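You operate a simulated robot arm through the tools that you are given. There is no shell and no other tool. Be economical: measure what you need, move in short steps, check, and stop when the job is done.

The job below is to be done with a simulated robot arm. You get a single attempt, and the scene is never put back.

## Task
Try the red plug gauge in both nuts; the one it drops through goes in the orange tray.
Fine: the gauge goes back in its rack.
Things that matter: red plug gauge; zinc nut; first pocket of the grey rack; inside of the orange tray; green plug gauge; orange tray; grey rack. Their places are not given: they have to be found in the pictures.

Only the result counts: the job must be done as asked and must still hold three seconds after the hand-in. Knocking over, shifting, dropping, spilling or breaking anything else fails it.

## Robot
A 6-joint arm with a two-finger parallel gripper, fixed in place. Base frame: the origin is at the foot of the arm, x ahead of it, y to its left, z up; the work surface is at about z = 950. Units: mm, degrees, N and s.
With the tool pointing down near the work surface it reaches from about 220 to 620 mm from the base axis. Its first joint turns from -66.0 to 66.0 degrees. Payload 2.7 kg.
The tool frame sits at the grasp point between the pads (the TCP): z along the fingers, y along the line on which they close. The tips reach 23 mm beyond it. Largest opening 94 mm; finger width 38, thickness 10; the body of the gripper, 54 by 96 mm, starts 39 mm behind the TCP.
Orientation is told as [roll, pitch, yaw] about the base's x, y, z axes, in that order, counted from this pose: with the fingers straight down and closing along the base's y, the tool's x points along the base's -x, its y along +y and its z along -z.

## Interface
- The arm moves only by the tool apply_moves. Its argument "plan" is text: rows parted by semicolons, each of 6 numbers parted by spaces: the shift along the tool's x, y, z in mm, then the turn, a rotation vector about the tool's x, y, z in degrees. In form: x y z wx wy wz; .... A call has 1 to 12 rows; each row is the pose to reach, as a shift and turn from the pose commanded when the call began, along the tool's axes at that moment. "fingers" is the finger opening in mm, from 0 to 94, set as the call begins (left out, the last holds). Rows are played at 5 a second. More than 50 mm and 8.6 degrees between two rows, or a gripper value outside its range, and nothing of the call is played. Where a pose cannot be reached the arm comes as near as it can. A force on the tool above 70 N (or 10 N above the force at the start of the call, whichever is more), or a blocked arm, ends the call early, and 0.2 s more pass. The fingers move at their own pace (about 45 mm/s each) and stop on an object; they squeeze with about 42 N. The grip force told is the motor's: it shows also when the fingers shut on nothing. Time passes only in rows, and 0.2 s behind the last, so rows that repeat a pose let the fingers close. The reply holds the time, the measured pose of the TCP, the force on the tool along the base axes, the opening and the grip force, in the units named above and with some noise, and new pictures: "show" is both (left out), scene, wrist or none.
- Cameras (640 x 400 px; columns grow to the right, rows downward): "scene" is fixed at [74.8, -424, 1427.2]; the picture's right is [0.81, -0.59, 0.00], its down [-0.21, -0.29, -0.93] and it looks along [0.55, 0.75, -0.36] (base axes); focal length 369 px, centre (320, 200). "wrist" rides on the gripper at [-39, 0, -44] in the tool frame; the picture's right is [0.00, -1.00, 0.00], its down [0.97, 0.00, -0.24] and it looks along [0.24, 0.00, 0.97] (tool axes); focal length 218 px, centre (320, 200).
- point_at(camera, pixels): for up to 12 pixels [column, row] of the newest picture of that camera ("zoom" is the newest enlarged one), the place [x, y, z] in the base frame of the surface seen there, good to about 2 mm. It takes no simulated time.
- inspect(camera, box): a new picture of the part [left, top, right, bottom] of that camera's present view, enlarged. It takes no simulated time.
- hand_in(): hands the job in; it is judged then, once.

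Go step by step. Measure first, check grasps and placings, and put right what went wrong. The budget is 80 turns and 120 pictures, counting those below and the enlarged ones. Unless the task says otherwise, let go and move clear before handing in, and close with one line.

The tools are called as name(argument=value, ...) on one line, values as JSON. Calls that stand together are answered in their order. apply_moves: Moves the arm, as the interface text tells. Its arguments: {"type":"object","properties":{"plan":{"type":"string"},"fingers":{"type":"number"},"show":{"type":"string","enum":["both","scene","wrist","none"]}},"required":["plan"]} The other tools are called the same way: point_at (camera, pixels) gives the place of the surface under pixels of a picture; inspect (camera, box) takes an enlarged picture of a part of a camera's view; hand_in () hands the job in.

At the start:

```text
clock: 0.0
tool_pos: [292.3, 1.7, 1321.0]
ee_rot: [0.0, 0.0, 0.1]
wrist_force: [-0.2, 0.4, 0.4]
finger_gap: 93.9
finger_force: 0.1
```

scene: 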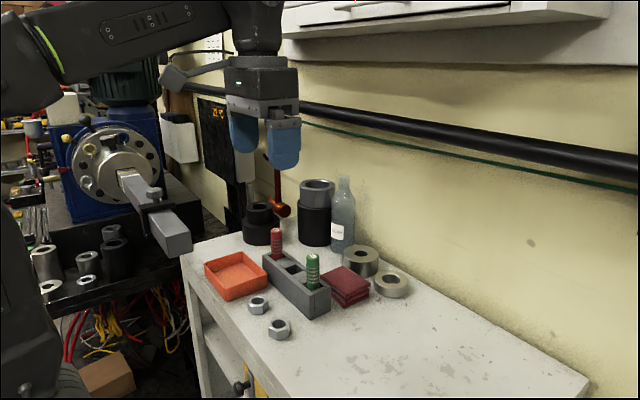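
wrist: 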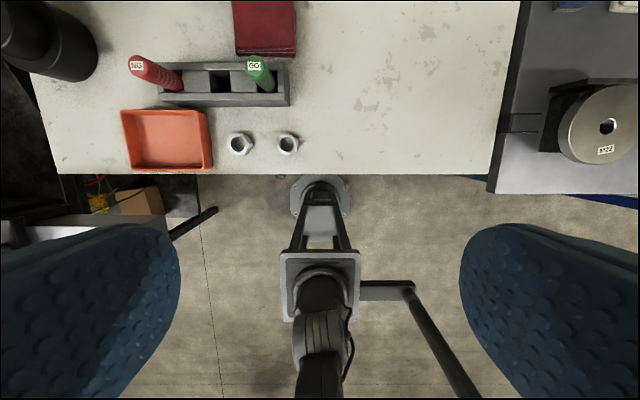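

The red gauge (NO, wrist ~[155,72]) and the green gauge (GO, [260,72]) stand in the rack, and the two nuts are at [240,143] and [288,143]. I'll enlarge both views before measuring.

inspect(camera="scene", box=[190, 215, 420, 355])

inspect(camera="wrist", box=[110, 40, 320, 180])

point_at(camera="wrist", pixels=[[135, 66], [180, 84], [253, 63], [268, 84], [240, 144], [288, 144], [165, 140], [220, 84], [161, 97], [289, 105], [286, 66], [330, 140]])

```text
2.78 times, centred on (305, 285) of scene
```

zoom: 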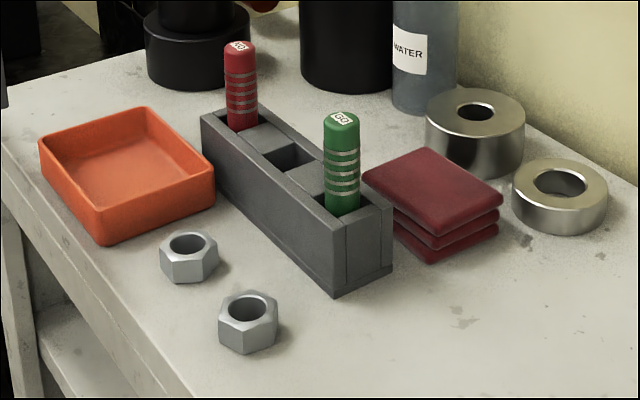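

```text
2.86 times, centred on (215, 110) of wrist
```

zoom: 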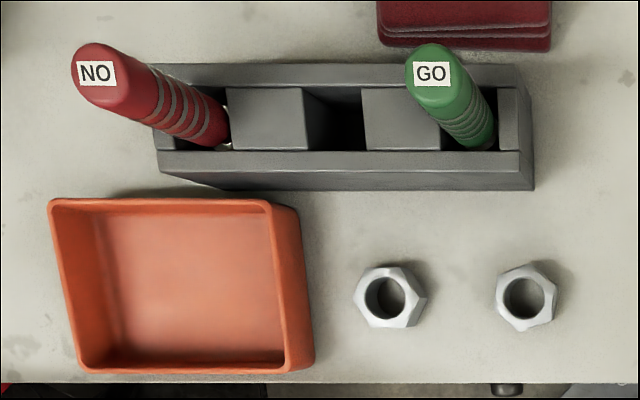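

```text
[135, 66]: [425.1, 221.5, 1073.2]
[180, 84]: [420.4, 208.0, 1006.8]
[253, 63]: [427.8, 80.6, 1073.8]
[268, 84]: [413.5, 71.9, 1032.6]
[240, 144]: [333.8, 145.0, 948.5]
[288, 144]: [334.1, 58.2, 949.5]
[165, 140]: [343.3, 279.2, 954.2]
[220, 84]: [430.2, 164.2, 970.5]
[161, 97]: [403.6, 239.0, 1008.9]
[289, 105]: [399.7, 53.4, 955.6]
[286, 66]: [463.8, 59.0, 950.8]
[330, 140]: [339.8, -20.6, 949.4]
```

The red gauge's top centre is near (424, 217, 1073), the rack top is about 1007 and the nuts are near (334,145) and (334,58). I'll move above the nuts for a closer look.

apply_moves(plan="-8 20 36 0 0 0; -17 40 72 0 0 0; -25 60 108 0 0 0; -34 80 145 0 0 0; -42 100 181 0 0 0; -42 100 181 0 0 0")

```text
clock: 1.4
tool_pos: [334.0, 102.1, 1138.4]
ee_rot: [0.0, 0.0, 0.0]
wrist_force: [-0.2, 0.0, -0.2]
finger_gap: 94.1
finger_force: 0.1
```

scene: 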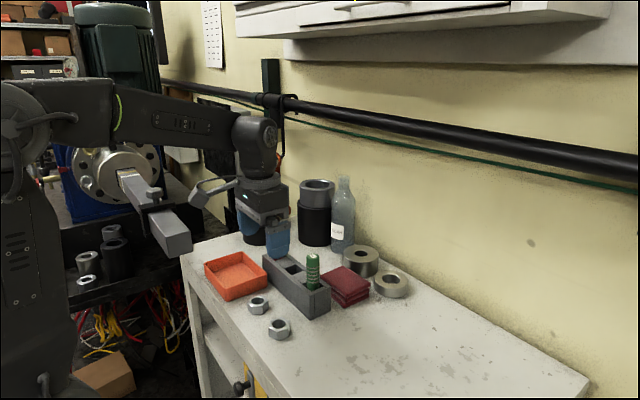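
wrist: 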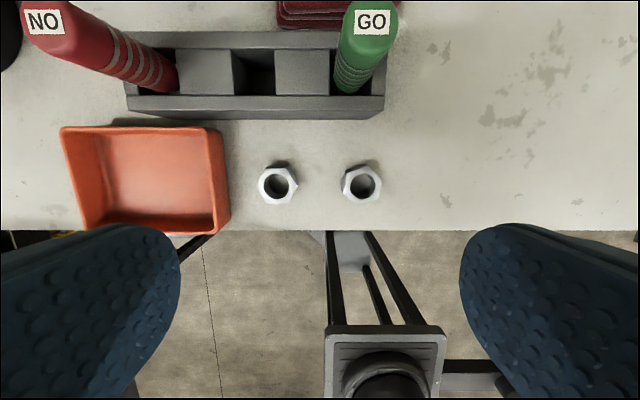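

The nuts show at [278,185] and [361,183]. I'll enlarge them for their outlines and measure points on them.

inspect(camera="wrist", box=[240, 150, 400, 220])

inspect(camera="wrist", box=[0, 0, 240, 150])

point_at(camera="wrist", pixels=[[44, 20], [174, 80], [165, 60], [62, 130], [220, 131], [230, 205], [92, 230], [150, 180], [126, 95], [384, 97], [124, 34], [378, 25]])

```text
4.00 times, centred on (320, 185) of wrist
```

zoom: 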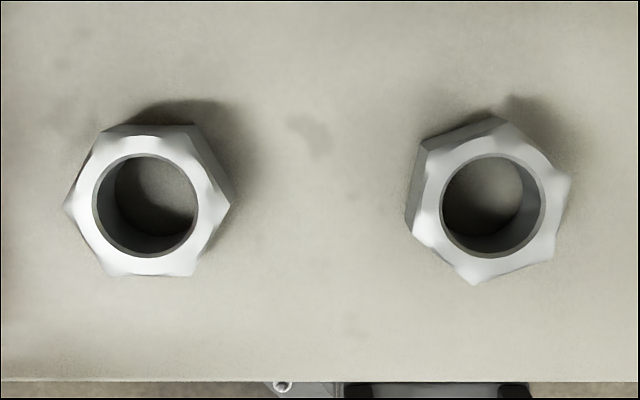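

```text
2.67 times, centred on (120, 75) of wrist
```

zoom: 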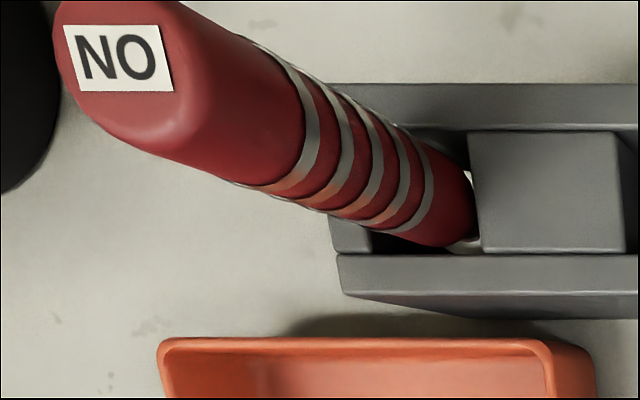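

```text
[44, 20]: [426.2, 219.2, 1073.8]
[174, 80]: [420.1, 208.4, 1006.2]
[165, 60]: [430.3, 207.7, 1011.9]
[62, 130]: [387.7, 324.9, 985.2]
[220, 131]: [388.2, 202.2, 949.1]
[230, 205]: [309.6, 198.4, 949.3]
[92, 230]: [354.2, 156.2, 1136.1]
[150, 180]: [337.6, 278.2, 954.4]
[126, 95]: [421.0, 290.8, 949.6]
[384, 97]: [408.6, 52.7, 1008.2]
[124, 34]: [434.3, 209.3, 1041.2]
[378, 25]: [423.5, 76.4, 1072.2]
```

Both bores are near 25 mm, with centres at about (334.6,144.3) and (334.6,60.1). I'll move above the red gauge to find its axis.

apply_moves(plan="-22 29 -20 0 0 0; -45 58 -32 0 0 0; -68 86 -32 0 0 0; -91 115 -32 0 0 0; -91 115 -32 0 0 0", show="wrist")

inspect(camera="wrist", box=[240, 150, 400, 250])

```text
clock: 2.6
tool_pos: [427.1, 215.4, 1170.0]
ee_rot: [0.0, 0.0, 0.0]
wrist_force: [1.8, -0.3, -0.2]
finger_gap: 94.0
finger_force: 0.1
```

wrist: 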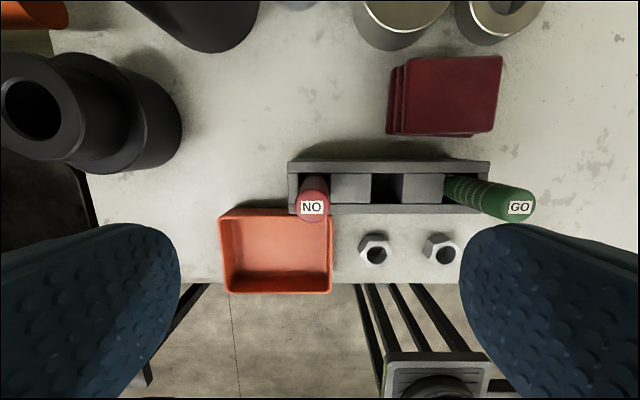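

```text
4.00 times, centred on (320, 200) of wrist
```

zoom: 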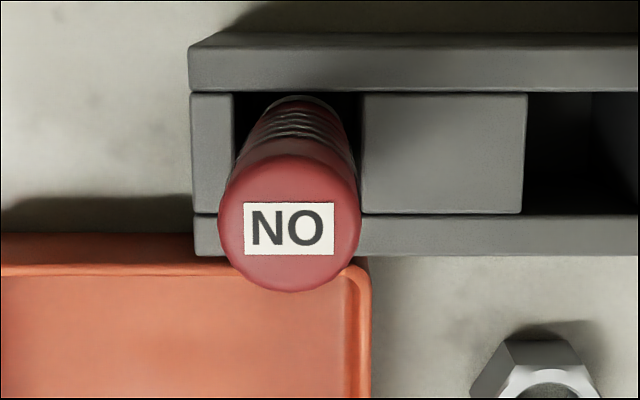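

The gauge axis is at about (427, 220.7) and matches the pocket centre (426.7, 220.8). The handle is about 23 mm across. I'll go down to TCP z 1045 and close.

apply_moves(plan="0 5.3 0 0 0 0; 0 5.3 40 0 0 0; 0 5.3 80 0 0 0; 0 5.3 105 0 0 0; 0 5.3 125 0 0 0; 0 5.3 125 0 0 0", show="none")

apply_moves(plan="0 0 0 0 0 0; 0 0 0 0 0 0; 0 0 0 0 0 0; 0 0 0 0 0 0; 0 0 0 0 0 0", fingers=0)

```text
clock: 4.0
tool_pos: [424.9, 222.6, 1045.2]
ee_rot: [0.0, 0.0, 0.1]
wrist_force: [0.5, -0.4, 0.0]
finger_gap: 93.7
finger_force: 0.2
```

```text
clock: 5.2
tool_pos: [423.3, 223.0, 1045.9]
ee_rot: [0.1, 0.0, 0.1]
wrist_force: [0.1, -0.6, 0.1]
finger_gap: 24.4
finger_force: 42.3
```

scene: 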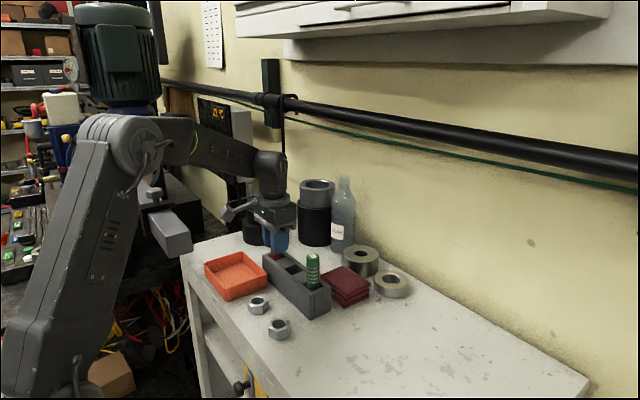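
wrist: 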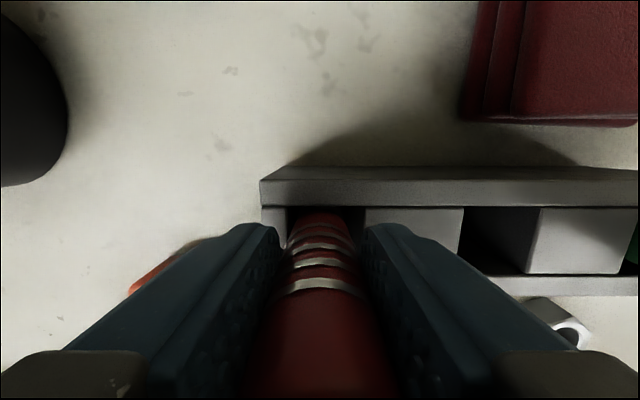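

The grip holds at 24.4 mm. I'll lift straight up and look at the plug end.

apply_moves(plan="0 0 -20 0 0 0; 0 0 -45 0 0 0; 0 0 -75 0 0 0; 0 0 -105 0 0 0; 0 0 -105 0 0 0")

inspect(camera="scene", box=[210, 160, 370, 260])

```text
clock: 6.4
tool_pos: [425.3, 225.5, 1150.8]
ee_rot: [-0.1, 0.0, 0.1]
wrist_force: [0.0, 0.1, -2.2]
finger_gap: 24.4
finger_force: 42.6
```

scene: 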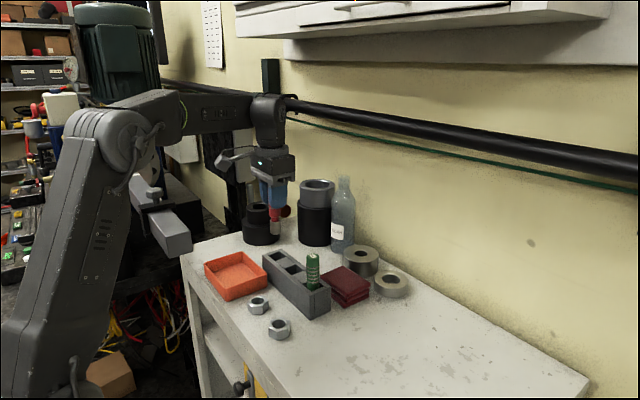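
wrist: 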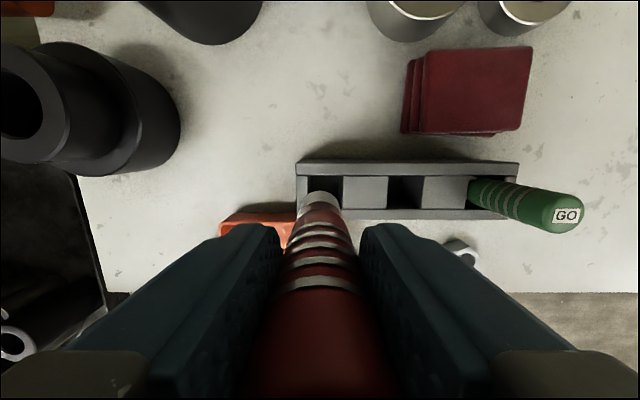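

```text
4.00 times, centred on (290, 210) of scene
```

zoom: 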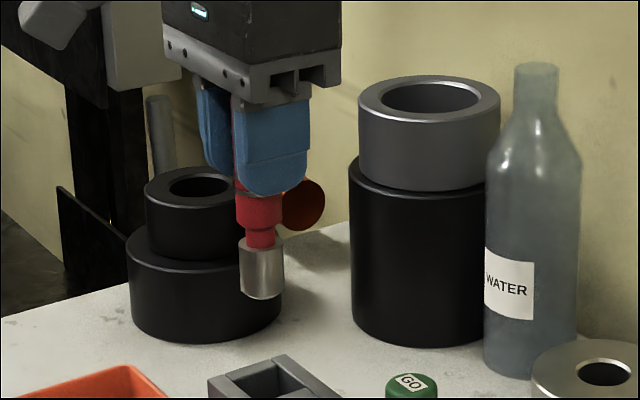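

The plug is clear of the rack and hangs straight down. I'll measure its tip and re-read the pose to see how noisy it is.

point_at(camera="zoom", pixels=[[243, 270], [262, 270], [280, 270], [262, 297], [259, 210], [236, 205], [281, 205], [262, 245]])

apply_moves(plan="0 0 0 0 0 0", show="none")

apply_moves(plan="0 0 0 0 0 0", show="none")

inspect(camera="wrist", box=[240, 140, 400, 240])

```text
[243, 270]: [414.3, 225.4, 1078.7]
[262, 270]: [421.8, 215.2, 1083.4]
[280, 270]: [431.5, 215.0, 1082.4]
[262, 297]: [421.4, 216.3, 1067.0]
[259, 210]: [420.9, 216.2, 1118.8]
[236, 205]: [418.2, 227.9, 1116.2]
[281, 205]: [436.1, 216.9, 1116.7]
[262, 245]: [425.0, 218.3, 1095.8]
```

```text
clock: 6.8
tool_pos: [425.9, 225.0, 1151.2]
ee_rot: [0.0, 0.0, 0.2]
wrist_force: [0.0, -0.5, -2.8]
finger_gap: 24.4
finger_force: 41.8
```

```text
clock: 7.2
tool_pos: [426.9, 225.8, 1150.5]
ee_rot: [0.0, 0.0, 0.1]
wrist_force: [-0.6, -0.1, -3.1]
finger_gap: 23.9
finger_force: 41.7
```

```text
4.00 times, centred on (320, 190) of wrist
```

zoom: 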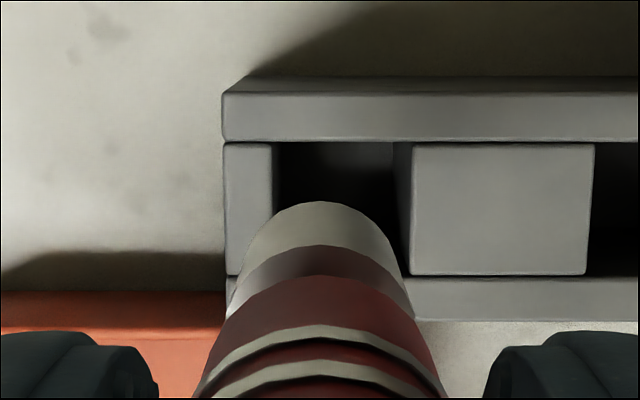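

The gauge axis sits at about TCP +1.3 mm in x and 0 in y, with its tip about 86 mm below the TCP. Moves drift by about 2 mm, but the readings agree with the camera, so I'll correct from the readings. Next I'll move near the left nut (A), offset in x so I can see its bore.

apply_moves(plan="29 -20 0 0 0 0; 58 -40 0 0 0 0; 87 -61 0 0 0 0; 116 -81 0 0 0 0; 116 -81 0 0 0 0; 116 -81 0 0 0 0", show="wrist")

inspect(camera="wrist", box=[256, 110, 384, 190])

apply_moves(plan="0 0 0 0 0 0", show="none")

```text
clock: 8.6
tool_pos: [312.3, 143.8, 1152.6]
ee_rot: [0.0, 0.1, 0.0]
wrist_force: [1.2, 0.3, -2.5]
finger_gap: 24.5
finger_force: 42.3
```

wrist: 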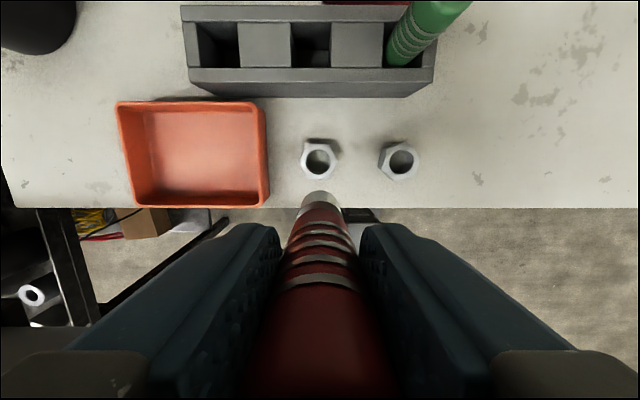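

```text
5.00 times, centred on (320, 150) of wrist
```

zoom: 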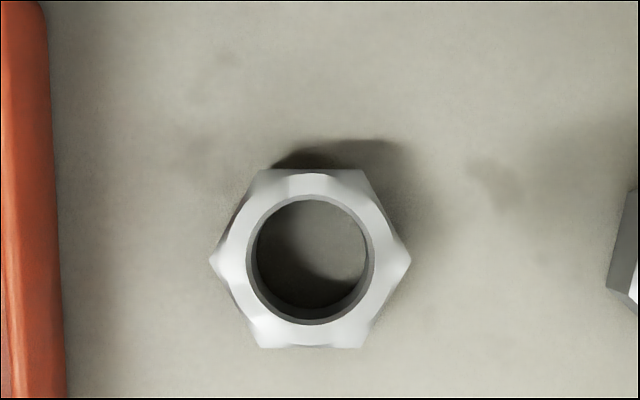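

```text
clock: 9.0
tool_pos: [312.7, 142.7, 1152.4]
ee_rot: [0.1, 0.0, 0.2]
wrist_force: [-0.3, 0.0, -2.7]
finger_gap: 24.6
finger_force: 42.1
```

point_at(camera="zoom", pixels=[[235, 260], [385, 260], [310, 185], [310, 335], [150, 300], [264, 190], [370, 335]])

```text
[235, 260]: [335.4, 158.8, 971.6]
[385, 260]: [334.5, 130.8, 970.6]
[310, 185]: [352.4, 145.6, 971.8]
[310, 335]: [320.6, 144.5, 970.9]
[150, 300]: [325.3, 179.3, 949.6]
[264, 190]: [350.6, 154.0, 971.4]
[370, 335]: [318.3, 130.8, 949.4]
```

Nut A's bore centre is about (335.2, 144.8), with its top at z 971. I'll bring the plug over it with the tip about 10 mm above, then check.

apply_moves(plan="-21.4 1.6 0 0 0 0; -21.4 1.6 30 0 0 0; -21.4 1.6 60 0 0 0; -21.4 1.6 84 0 0 0; -21.4 1.6 84 0 0 0; -21.4 1.6 84 0 0 0", show="wrist")

inspect(camera="scene", box=[218, 260, 298, 310])

inspect(camera="wrist", box=[256, 140, 384, 220])

apply_moves(plan="0 0 0 0 0 0", show="none")

```text
clock: 10.4
tool_pos: [329.9, 144.3, 1068.8]
ee_rot: [0.0, 0.0, 0.1]
wrist_force: [0.0, 0.3, -2.1]
finger_gap: 24.2
finger_force: 41.9
```

wrist: 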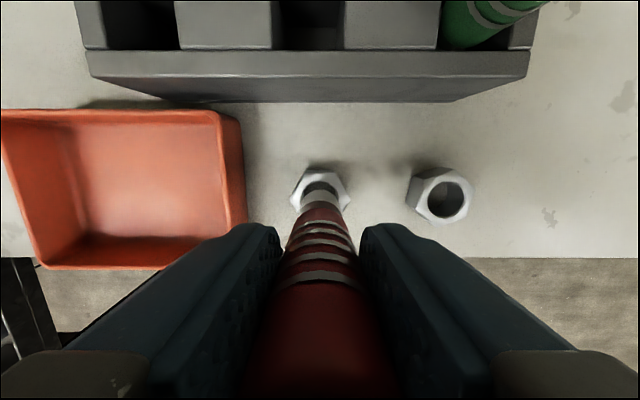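

```text
8.00 times, centred on (258, 285) of scene
```

zoom: 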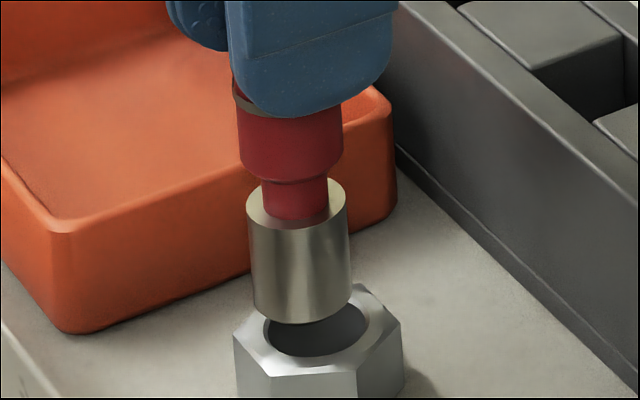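

```text
5.00 times, centred on (320, 180) of wrist
```

zoom: 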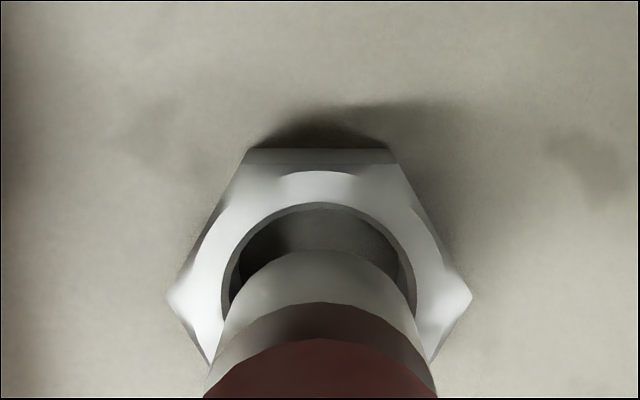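

```text
clock: 10.8
tool_pos: [331.4, 145.4, 1071.1]
ee_rot: [0.1, 0.0, 0.1]
wrist_force: [0.0, 0.3, -3.2]
finger_gap: 24.4
finger_force: 41.7
```

The camera shows the bore centre about 2.5 mm further in +x than the plug and about 0.3 mm in +y. I'll correct this and lower to just above the nut.

apply_moves(plan="-2.6 0.3 0 0 0 0; -2.6 0.3 5 0 0 0; -2.6 0.3 8 0 0 0; -2.6 0.3 8 0 0 0", show="none")

inspect(camera="scene", box=[218, 265, 298, 315])

inspect(camera="wrist", box=[256, 140, 384, 220])

```text
clock: 11.8
tool_pos: [333.7, 142.7, 1061.0]
ee_rot: [0.0, 0.0, 0.0]
wrist_force: [0.2, -0.4, -3.0]
finger_gap: 24.5
finger_force: 41.4
```

```text
8.00 times, centred on (258, 290) of scene
```

zoom: 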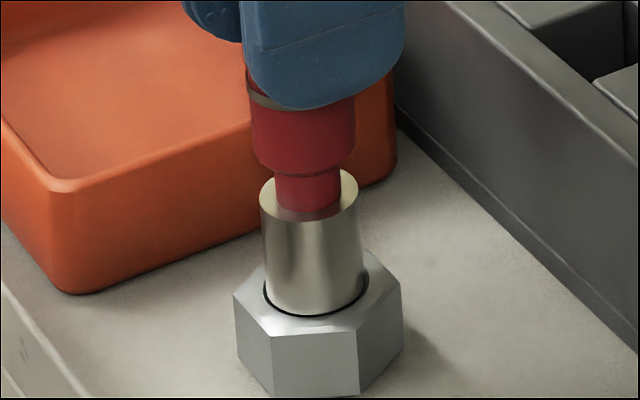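

```text
5.00 times, centred on (320, 180) of wrist
```

zoom: 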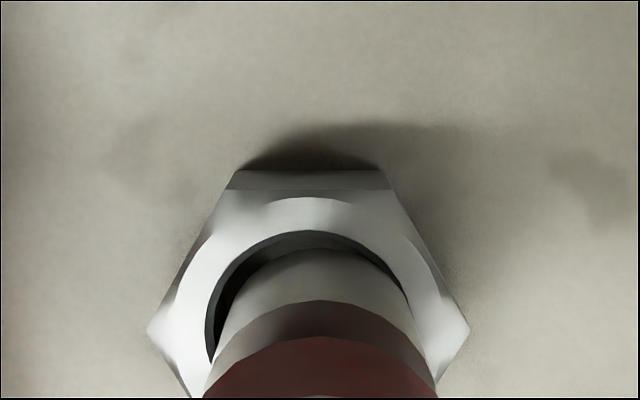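

x is now good, but the plug sits about 1.6 mm toward -y. I'll correct y only, then check again.

apply_moves(plan="-0.3 1.6 0 0 0 0; -0.3 1.6 0 0 0 0", show="none")

inspect(camera="wrist", box=[256, 140, 384, 220])

```text
clock: 12.4
tool_pos: [333.4, 145.6, 1061.1]
ee_rot: [0.0, 0.0, 0.0]
wrist_force: [-0.1, -0.1, -2.8]
finger_gap: 24.1
finger_force: 41.9
```

```text
5.00 times, centred on (320, 180) of wrist
```

zoom: 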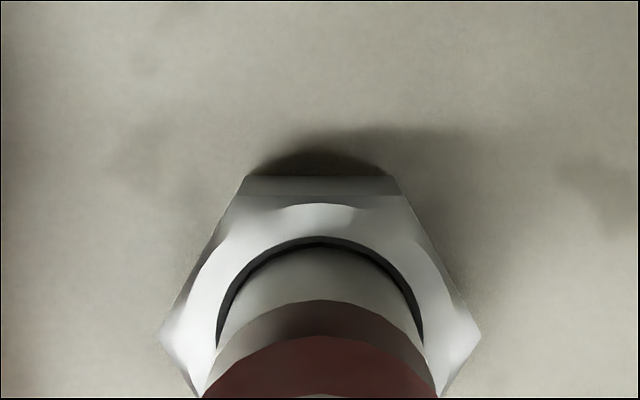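

The plug is now centred, with an even rim from 217 to 423. I'll lower 7 mm and read the force.

apply_moves(plan="0.2 0 2 0 0 0; 0.2 0 4 0 0 0; 0.2 0 5.5 0 0 0; 0.2 0 7 0 0 0", show="none")

inspect(camera="scene", box=[218, 265, 298, 315])

```text
clock: 13.4
tool_pos: [332.5, 143.6, 1053.6]
ee_rot: [0.0, 0.0, 0.1]
wrist_force: [0.3, -0.2, -2.7]
finger_gap: 24.2
finger_force: 42.0
```

```text
8.00 times, centred on (258, 290) of scene
```

zoom: 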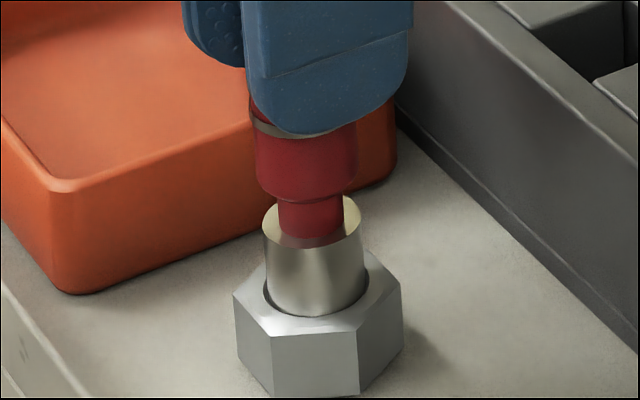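

The force is unchanged at -2.7 N and the tip is at the rim. I'll go 5 mm lower.

apply_moves(plan="0 0 1.5 0 0 0; 0 0 3 0 0 0; 0 0 4 0 0 0; 0 0 5 0 0 0; 0 0 5 0 0 0", show="none")

inspect(camera="scene", box=[218, 265, 298, 315])

inspect(camera="wrist", box=[256, 140, 384, 220])

```text
clock: 14.6
tool_pos: [334.0, 144.4, 1047.6]
ee_rot: [-0.1, 0.0, 0.1]
wrist_force: [0.4, -0.5, -2.1]
finger_gap: 24.0
finger_force: 42.7
```

```text
8.00 times, centred on (258, 290) of scene
```

zoom: 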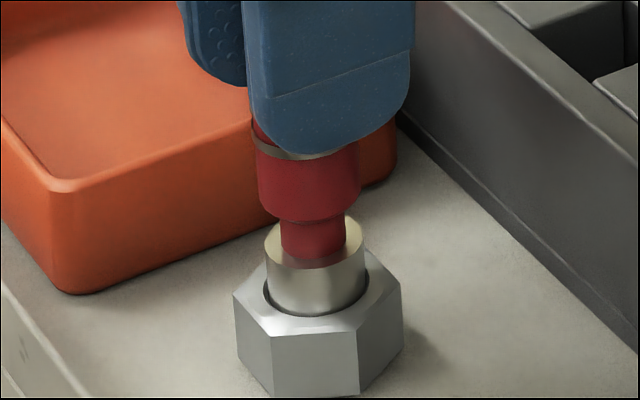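

```text
5.00 times, centred on (320, 180) of wrist
```

zoom: 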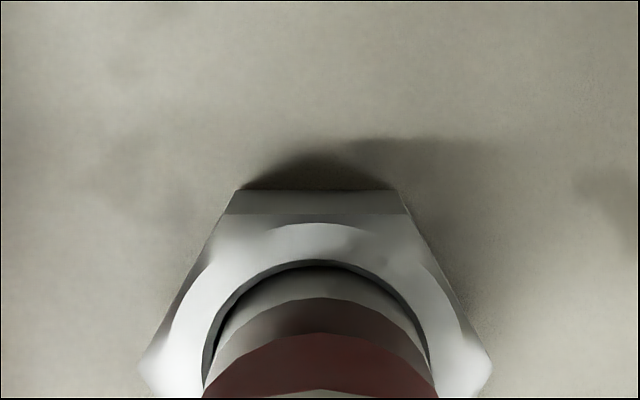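

The plug is about 9 mm inside nut A without resistance. I'll go further to see if it passes all the way.

apply_moves(plan="0 0.2 2 0 0 0; 0 0.2 4 0 0 0; 0 0.2 6 0 0 0; 0 0.2 8 0 0 0; 0 0.2 8 0 0 0", show="none")

inspect(camera="scene", box=[218, 265, 298, 315])

```text
clock: 15.8
tool_pos: [335.5, 144.9, 1040.7]
ee_rot: [0.2, -0.4, 0.1]
wrist_force: [-2.2, -6.7, 35.4]
finger_gap: 24.5
finger_force: 42.2
```

```text
8.00 times, centred on (258, 290) of scene
```

zoom: 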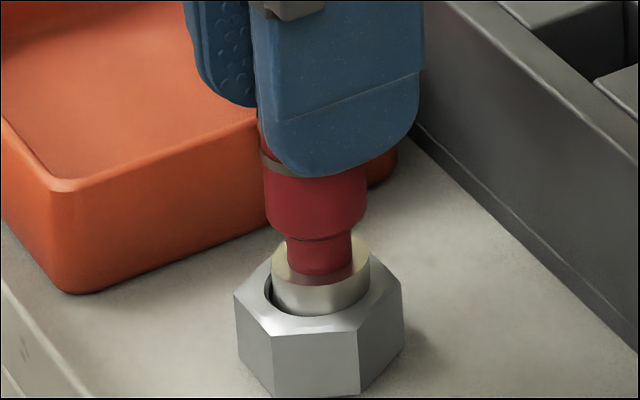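

At TCP z 1040.7 there are 35 N upward and the tool has drifted +1.5 mm in x. That could be side wedging or a real stop, so I'll back off 4 mm, recentre and look.

apply_moves(plan="0.5 0 -3 0 0 0; 1 -0.3 -5 0 0 0; 1 -0.3 -5 0 0 0", show="none")

inspect(camera="wrist", box=[256, 150, 384, 230])

inspect(camera="scene", box=[218, 265, 298, 315])

apply_moves(plan="0 0 0 0 0 0", show="none")

```text
clock: 16.6
tool_pos: [333.0, 143.3, 1044.4]
ee_rot: [-0.1, 0.3, -0.1]
wrist_force: [0.5, -0.6, -3.3]
finger_gap: 24.5
finger_force: 42.0
```

```text
5.00 times, centred on (320, 190) of wrist
```

zoom: 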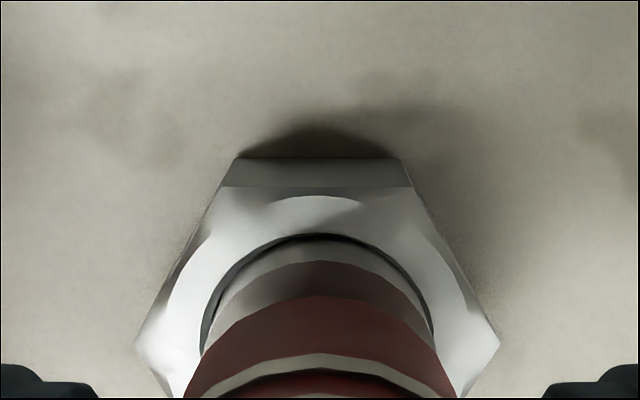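

```text
8.00 times, centred on (258, 290) of scene
```

zoom: 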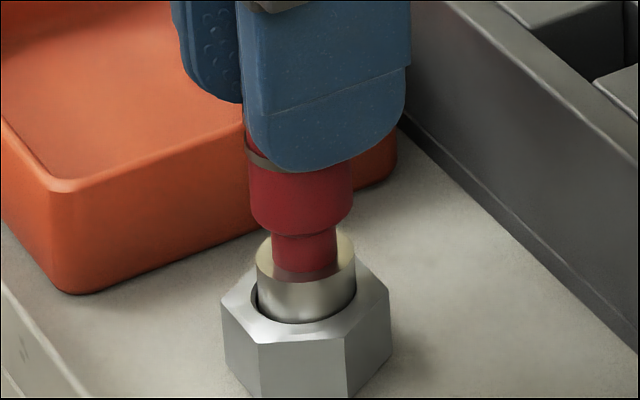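

```text
clock: 17.0
tool_pos: [334.8, 145.1, 1044.0]
ee_rot: [0.0, 0.0, 0.1]
wrist_force: [-0.1, 0.9, -2.5]
finger_gap: 24.2
finger_force: 42.3
```

The nut moved slightly with the gauge, and there is no load now. The plug is about 12 mm in the bore, so I'll open the fingers slightly (34 mm) and see whether it drops.

apply_moves(plan="0 0 0 0 0 0; 0 0 0 0 0 0; 0 0 0 0 0 0", fingers=36, show="none")

inspect(camera="scene", box=[218, 255, 298, 305])

inspect(camera="wrist", box=[240, 150, 400, 250])

```text
clock: 17.8
tool_pos: [333.2, 143.1, 1045.0]
ee_rot: [0.0, 0.0, 0.1]
wrist_force: [0.6, 0.2, 0.4]
finger_gap: 35.9
finger_force: 0.1
```

```text
8.00 times, centred on (258, 280) of scene
```

zoom: 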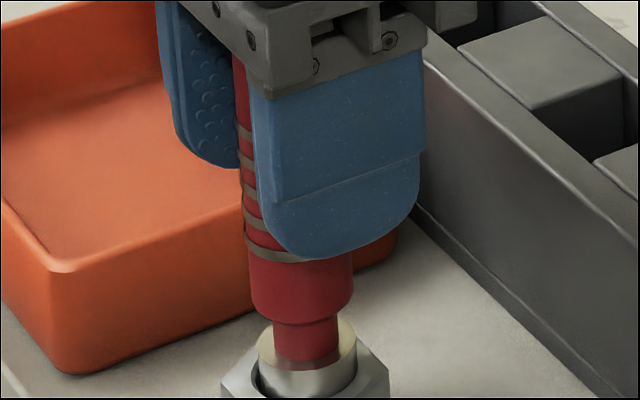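

```text
4.00 times, centred on (320, 200) of wrist
```

zoom: 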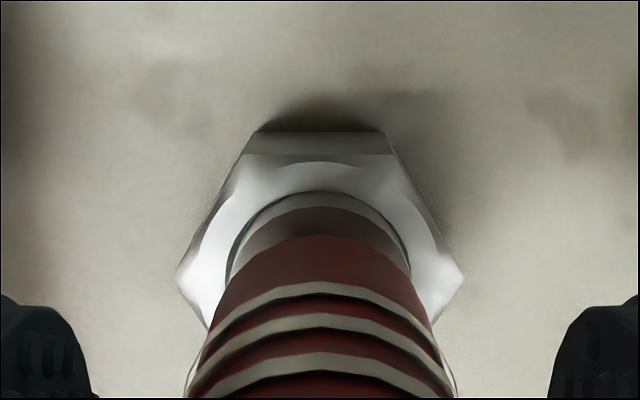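

The fingers are open, so I'll take a lower view to see how far the plug sank.

inspect(camera="scene", box=[218, 270, 298, 320])

point_at(camera="zoom", pixels=[[265, 227], [340, 222], [275, 245], [304, 265], [298, 300], [304, 315], [230, 330]])

```text
8.00 times, centred on (258, 295) of scene
```

zoom: 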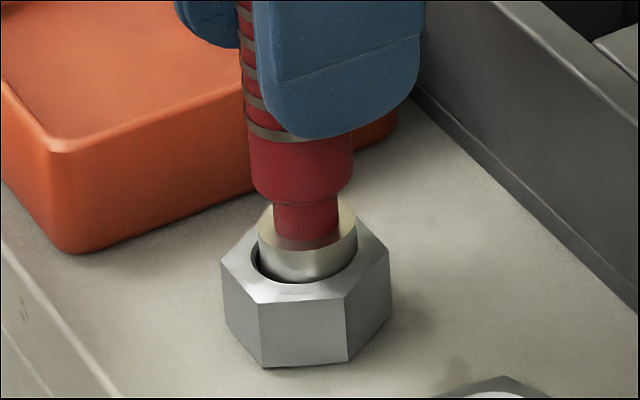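

```text
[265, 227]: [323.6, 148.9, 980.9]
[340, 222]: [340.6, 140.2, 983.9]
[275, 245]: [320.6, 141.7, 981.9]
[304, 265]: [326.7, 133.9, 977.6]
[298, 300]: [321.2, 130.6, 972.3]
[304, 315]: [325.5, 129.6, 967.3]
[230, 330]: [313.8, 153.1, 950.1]
```

The plug sank about 3 mm and stopped with about 9 mm exposed, so it is either on the table or on a ledge. I'll open, rise clear and measure the gauge's top height to decide.

apply_moves(plan="0 0 0 0 0 0; 0 0 0 0 0 0; 0 0 -40 0 0 0; 0 0 -85 0 0 0; 0 0 -130 0 0 0; 0 0 -130 0 0 0", fingers=70)

inspect(camera="scene", box=[208, 220, 304, 320])

```text
clock: 19.2
tool_pos: [335.7, 144.1, 1174.8]
ee_rot: [-0.1, 0.0, 0.1]
wrist_force: [-0.6, -0.1, 0.0]
finger_gap: 70.3
finger_force: 0.0
```

scene: 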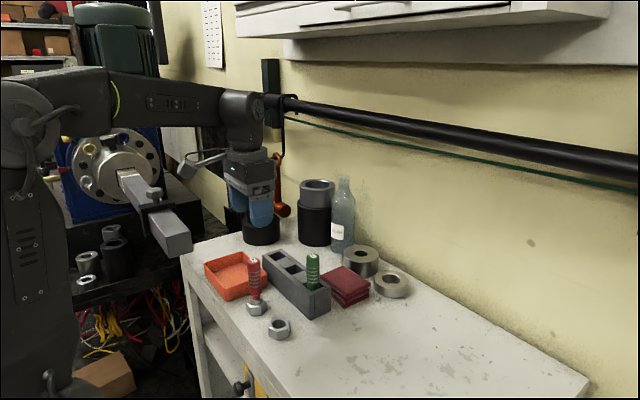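
wrist: 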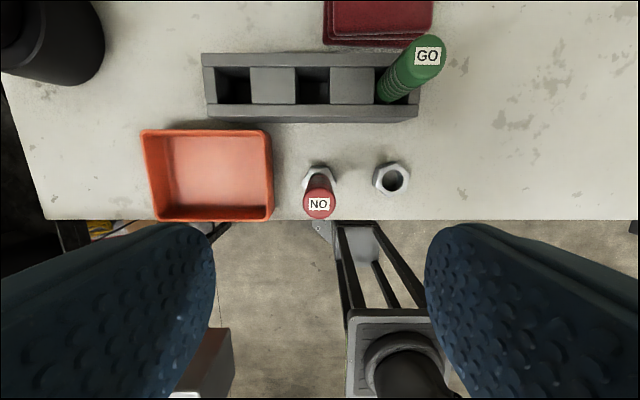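

```text
4.00 times, centred on (256, 270) of scene
```

zoom: 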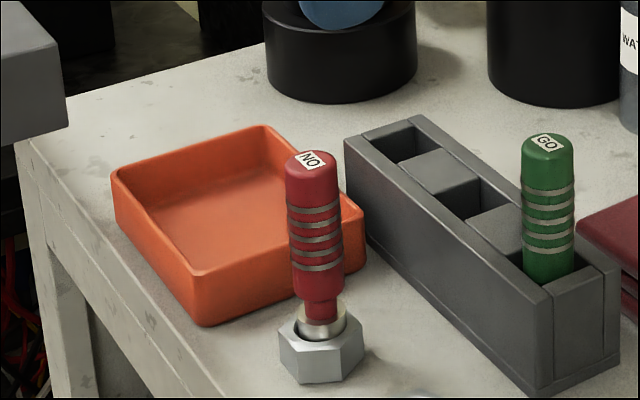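

The gauge is standing in nut A. I'll measure its top height, the green gauge's top and nut B.

point_at(camera="wrist", pixels=[[318, 197], [313, 205], [326, 205], [318, 214], [318, 204], [427, 50], [391, 165], [376, 181], [230, 85], [330, 85]])

point_at(camera="zoom", pixels=[[311, 152], [305, 160], [547, 140], [320, 318], [345, 345], [313, 337]])

inspect(camera="wrist", box=[280, 150, 424, 240])

```text
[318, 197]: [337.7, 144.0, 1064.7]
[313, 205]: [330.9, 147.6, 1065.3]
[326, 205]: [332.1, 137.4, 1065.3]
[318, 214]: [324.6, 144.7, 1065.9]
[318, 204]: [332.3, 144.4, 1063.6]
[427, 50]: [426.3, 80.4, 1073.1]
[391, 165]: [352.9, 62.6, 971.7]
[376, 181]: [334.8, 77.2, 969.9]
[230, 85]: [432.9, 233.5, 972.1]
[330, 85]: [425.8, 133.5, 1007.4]
```

```text
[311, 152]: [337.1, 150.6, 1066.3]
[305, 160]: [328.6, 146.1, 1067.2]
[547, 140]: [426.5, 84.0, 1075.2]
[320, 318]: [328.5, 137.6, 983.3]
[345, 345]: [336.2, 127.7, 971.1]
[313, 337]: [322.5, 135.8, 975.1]
```

```text
4.44 times, centred on (352, 195) of wrist
```

zoom: 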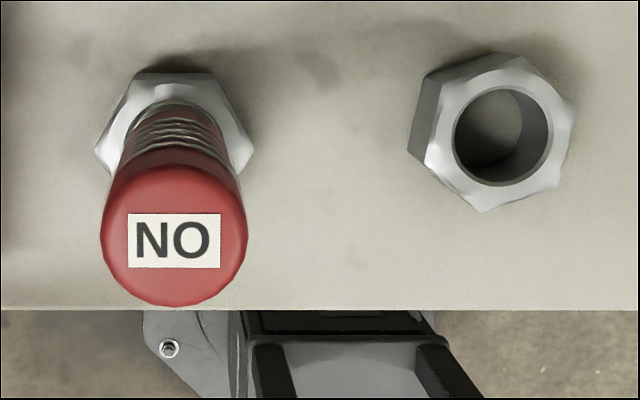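

The top is now at about 1065, against 1073.5 in the rack. If the rack pocket floor is near 958, the gauge is standing on the table, so I'll measure the pocket floor.

point_at(camera="wrist", pixels=[[243, 98], [245, 95], [240, 99], [238, 95], [246, 100], [324, 98], [320, 96], [316, 99], [312, 95], [234, 100]])

inspect(camera="wrist", box=[200, 50, 328, 130])

```text
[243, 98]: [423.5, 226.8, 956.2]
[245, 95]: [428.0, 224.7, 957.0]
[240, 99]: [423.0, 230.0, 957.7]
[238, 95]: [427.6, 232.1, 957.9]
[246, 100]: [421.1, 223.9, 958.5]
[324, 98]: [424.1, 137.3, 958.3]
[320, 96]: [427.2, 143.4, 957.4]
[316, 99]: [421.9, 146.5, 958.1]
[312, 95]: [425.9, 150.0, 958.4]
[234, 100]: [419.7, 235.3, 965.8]
```

```text
5.00 times, centred on (264, 90) of wrist
```

zoom: 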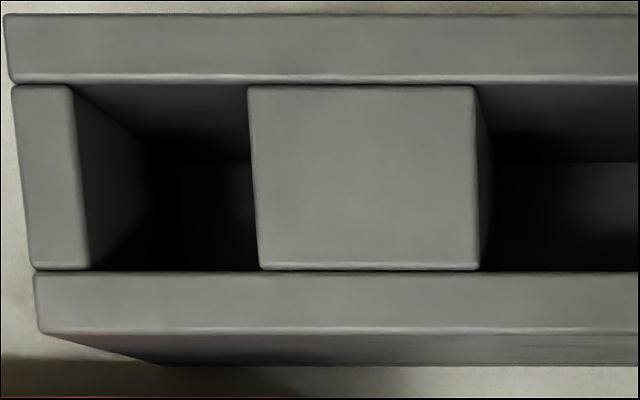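

The pocket floor is at 957.7, so the gauge is about 115.8 mm long. Its top at 1065 puts its foot at 949.3, on the table, so it dropped fully through nut A. I'll regrip it and try nut B gently too.

apply_moves(plan="1 0.7 0 0 0 0; 1 0.7 45 0 0 0; 1 0.7 90 0 0 0; 1 0.7 120 0 0 0; 1 0.7 135 0 0 0; 1 0.7 135 0 0 0", show="wrist")

```text
clock: 20.6
tool_pos: [330.0, 144.1, 1040.6]
ee_rot: [-0.1, -0.1, 0.1]
wrist_force: [-0.5, -0.7, -0.6]
finger_gap: 70.1
finger_force: 0.0
```

wrist: 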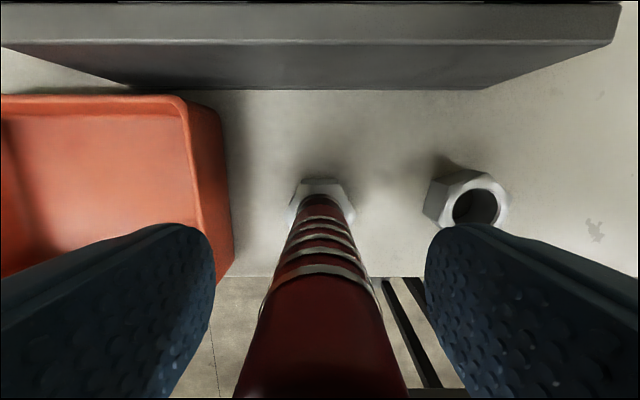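

The tool drifted about 3-4 mm in -x, so I'll correct that and close.

apply_moves(plan="-3.5 0 2 0 0 0; -3.5 0 2 0 0 0", show="none")

apply_moves(plan="0 0 0 0 0 0; 0 0 0 0 0 0; 0 0 0 0 0 0; 0 0 0 0 0 0; 0 0 0 0 0 0", fingers=0, show="none")

apply_moves(plan="0 0 -4 0 0 0; 0 0 -8 0 0 0; 0 0 -14 0 0 0; 0 0 -14 0 0 0", show="scene")

inspect(camera="scene", box=[218, 265, 298, 315])

```text
clock: 21.2
tool_pos: [334.5, 143.6, 1038.8]
ee_rot: [0.0, 0.0, 0.0]
wrist_force: [0.6, -0.6, 0.4]
finger_gap: 69.8
finger_force: 0.1
```

```text
clock: 22.4
tool_pos: [336.2, 143.4, 1038.3]
ee_rot: [0.1, 0.0, 0.1]
wrist_force: [0.3, 1.1, 1.0]
finger_gap: 24.3
finger_force: 41.5
```

```text
clock: 23.4
tool_pos: [334.7, 143.5, 1052.1]
ee_rot: [0.0, 0.0, 0.2]
wrist_force: [0.8, 0.9, -3.3]
finger_gap: 24.1
finger_force: 41.6
```

scene: 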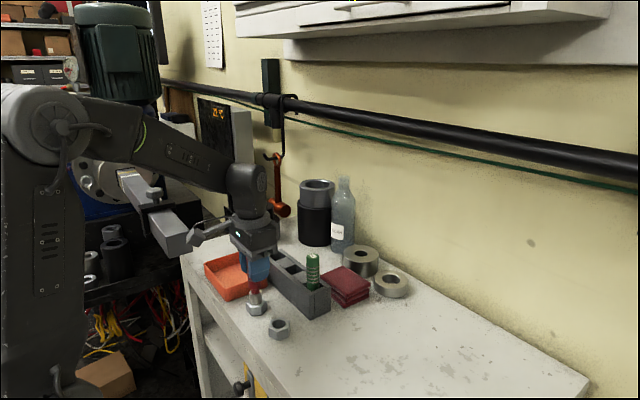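

```text
8.00 times, centred on (258, 290) of scene
```

zoom: 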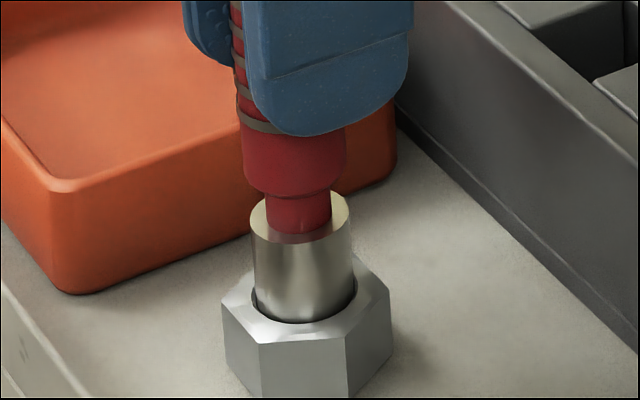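

The plug is withdrawing and nut A stays put. I'll raise it and move to an offset spot near nut B to see its bore.

apply_moves(plan="0 0 -35 0 0 0; 0 0 -70 0 0 0; 0 0 -98 0 0 0; 10 -40 -98 0 0 0; 23 -84 -98 0 0 0; 23 -84 -98 0 0 0; 23 -84 -98 0 0 0", show="wrist")

inspect(camera="wrist", box=[256, 120, 384, 200])

apply_moves(plan="0 0 0 0 0 0", show="none")

inspect(camera="scene", box=[200, 220, 312, 290])

```text
clock: 25.0
tool_pos: [313.8, 61.4, 1149.7]
ee_rot: [0.0, 0.0, 0.1]
wrist_force: [0.3, -0.3, -2.0]
finger_gap: 24.3
finger_force: 42.4
```

wrist: 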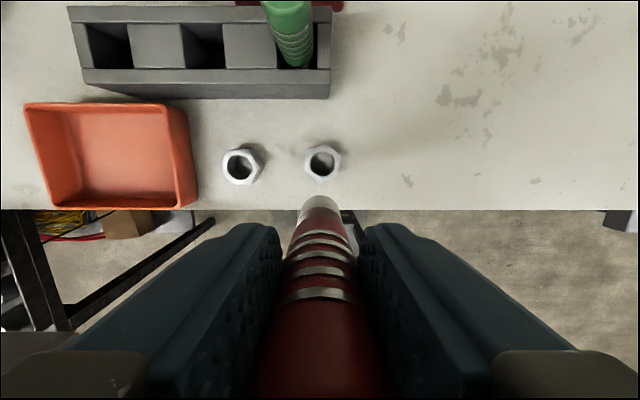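

```text
5.00 times, centred on (320, 160) of wrist
```

zoom: 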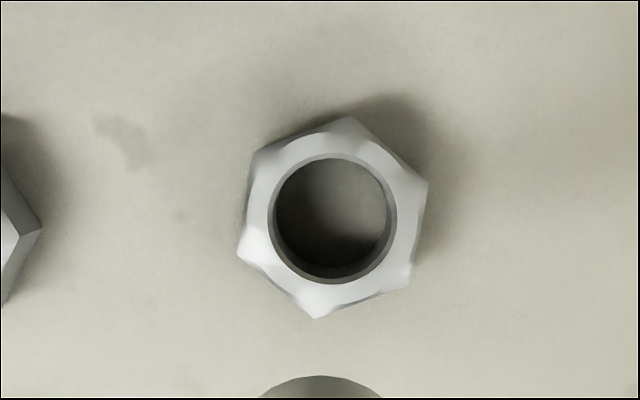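

```text
clock: 25.4
tool_pos: [312.1, 62.3, 1148.8]
ee_rot: [0.0, 0.0, 0.1]
wrist_force: [0.5, 0.4, -2.0]
finger_gap: 24.3
finger_force: 42.4
```

```text
5.71 times, centred on (256, 255) of scene
```

zoom: 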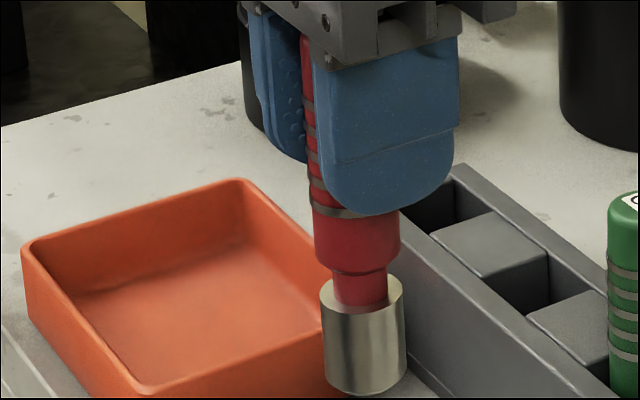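

Nut B's bore centre is at about TCP +21.5 in x and -2.5 in y, and the gauge tip is now at TCP -2.5 in x and 89 mm below. I'll move over nut B with the tip about 10 mm above it and check.

apply_moves(plan="-24 -2.5 0 0 0 0; -24 -2.5 30 0 0 0; -24 -2.5 60 0 0 0; -24 -2.5 79 0 0 0; -24 -2.5 79 0 0 0", show="none")

inspect(camera="wrist", box=[256, 150, 384, 230])

```text
clock: 26.6
tool_pos: [336.8, 58.6, 1069.7]
ee_rot: [0.0, -0.1, 0.1]
wrist_force: [-0.2, 0.3, -2.1]
finger_gap: 24.4
finger_force: 41.5
```

```text
5.00 times, centred on (320, 190) of wrist
```

zoom: 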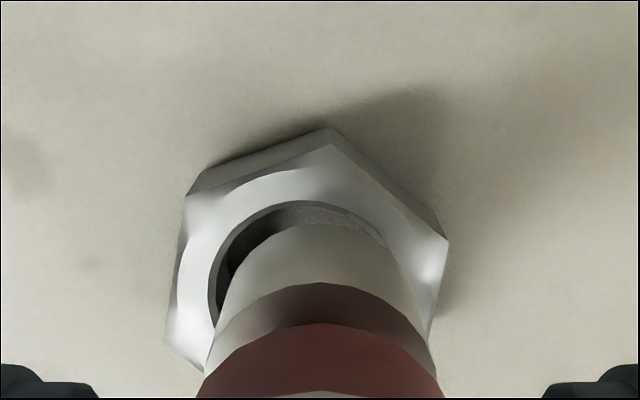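

x matches, but the plug is about 1.7 mm toward -y. I'll correct, lower 5 mm and check.

apply_moves(plan="0.2 1.7 0 0 0 0; 0.2 1.7 3 0 0 0; 0.2 1.7 5 0 0 0; 0.2 1.7 5 0 0 0", show="none")

inspect(camera="wrist", box=[256, 150, 384, 230])

inspect(camera="scene", box=[240, 285, 320, 335])

```text
clock: 27.6
tool_pos: [335.7, 59.6, 1065.4]
ee_rot: [0.0, 0.0, 0.0]
wrist_force: [0.7, 0.6, -2.2]
finger_gap: 24.3
finger_force: 42.7
```

```text
5.00 times, centred on (320, 190) of wrist
```

zoom: 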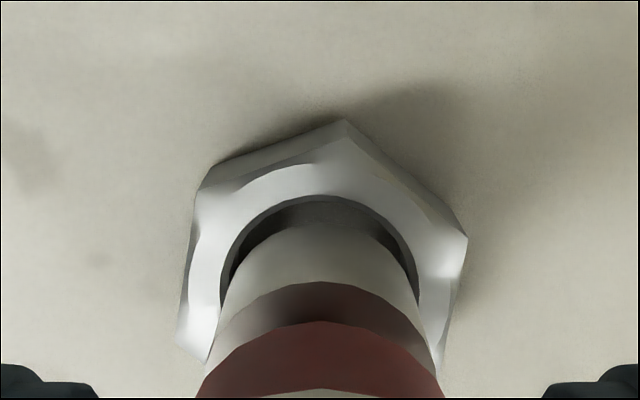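

```text
8.00 times, centred on (280, 310) of scene
```

zoom: 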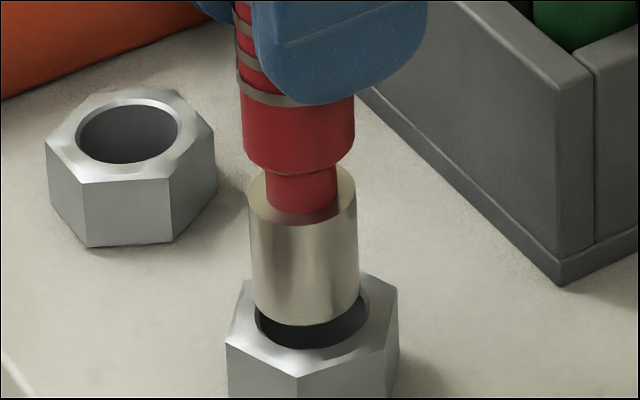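

y is now centred, and the plug needs about +1.4 mm in x. I'll correct and lower in small steps to contact or entry.

apply_moves(plan="-1.4 0.2 0 0 0 0; -1.4 0.2 2 0 0 0; -1.4 0.2 3 0 0 0; -1.4 0.2 3 0 0 0", show="none")

inspect(camera="wrist", box=[256, 150, 384, 230])

```text
clock: 28.6
tool_pos: [338.0, 61.2, 1061.8]
ee_rot: [0.0, 0.0, 0.1]
wrist_force: [-0.4, -0.6, -2.1]
finger_gap: 24.4
finger_force: 42.0
```

```text
5.00 times, centred on (320, 190) of wrist
```

zoom: 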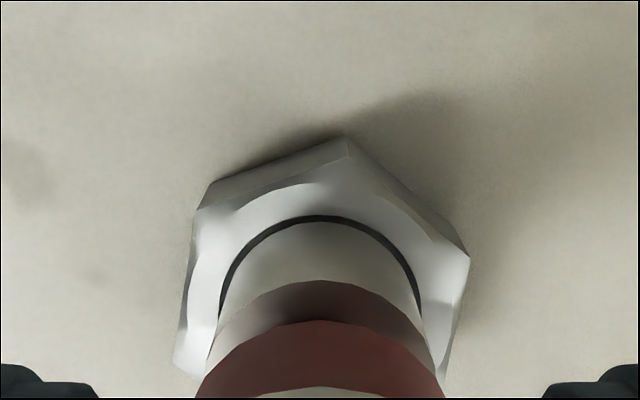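

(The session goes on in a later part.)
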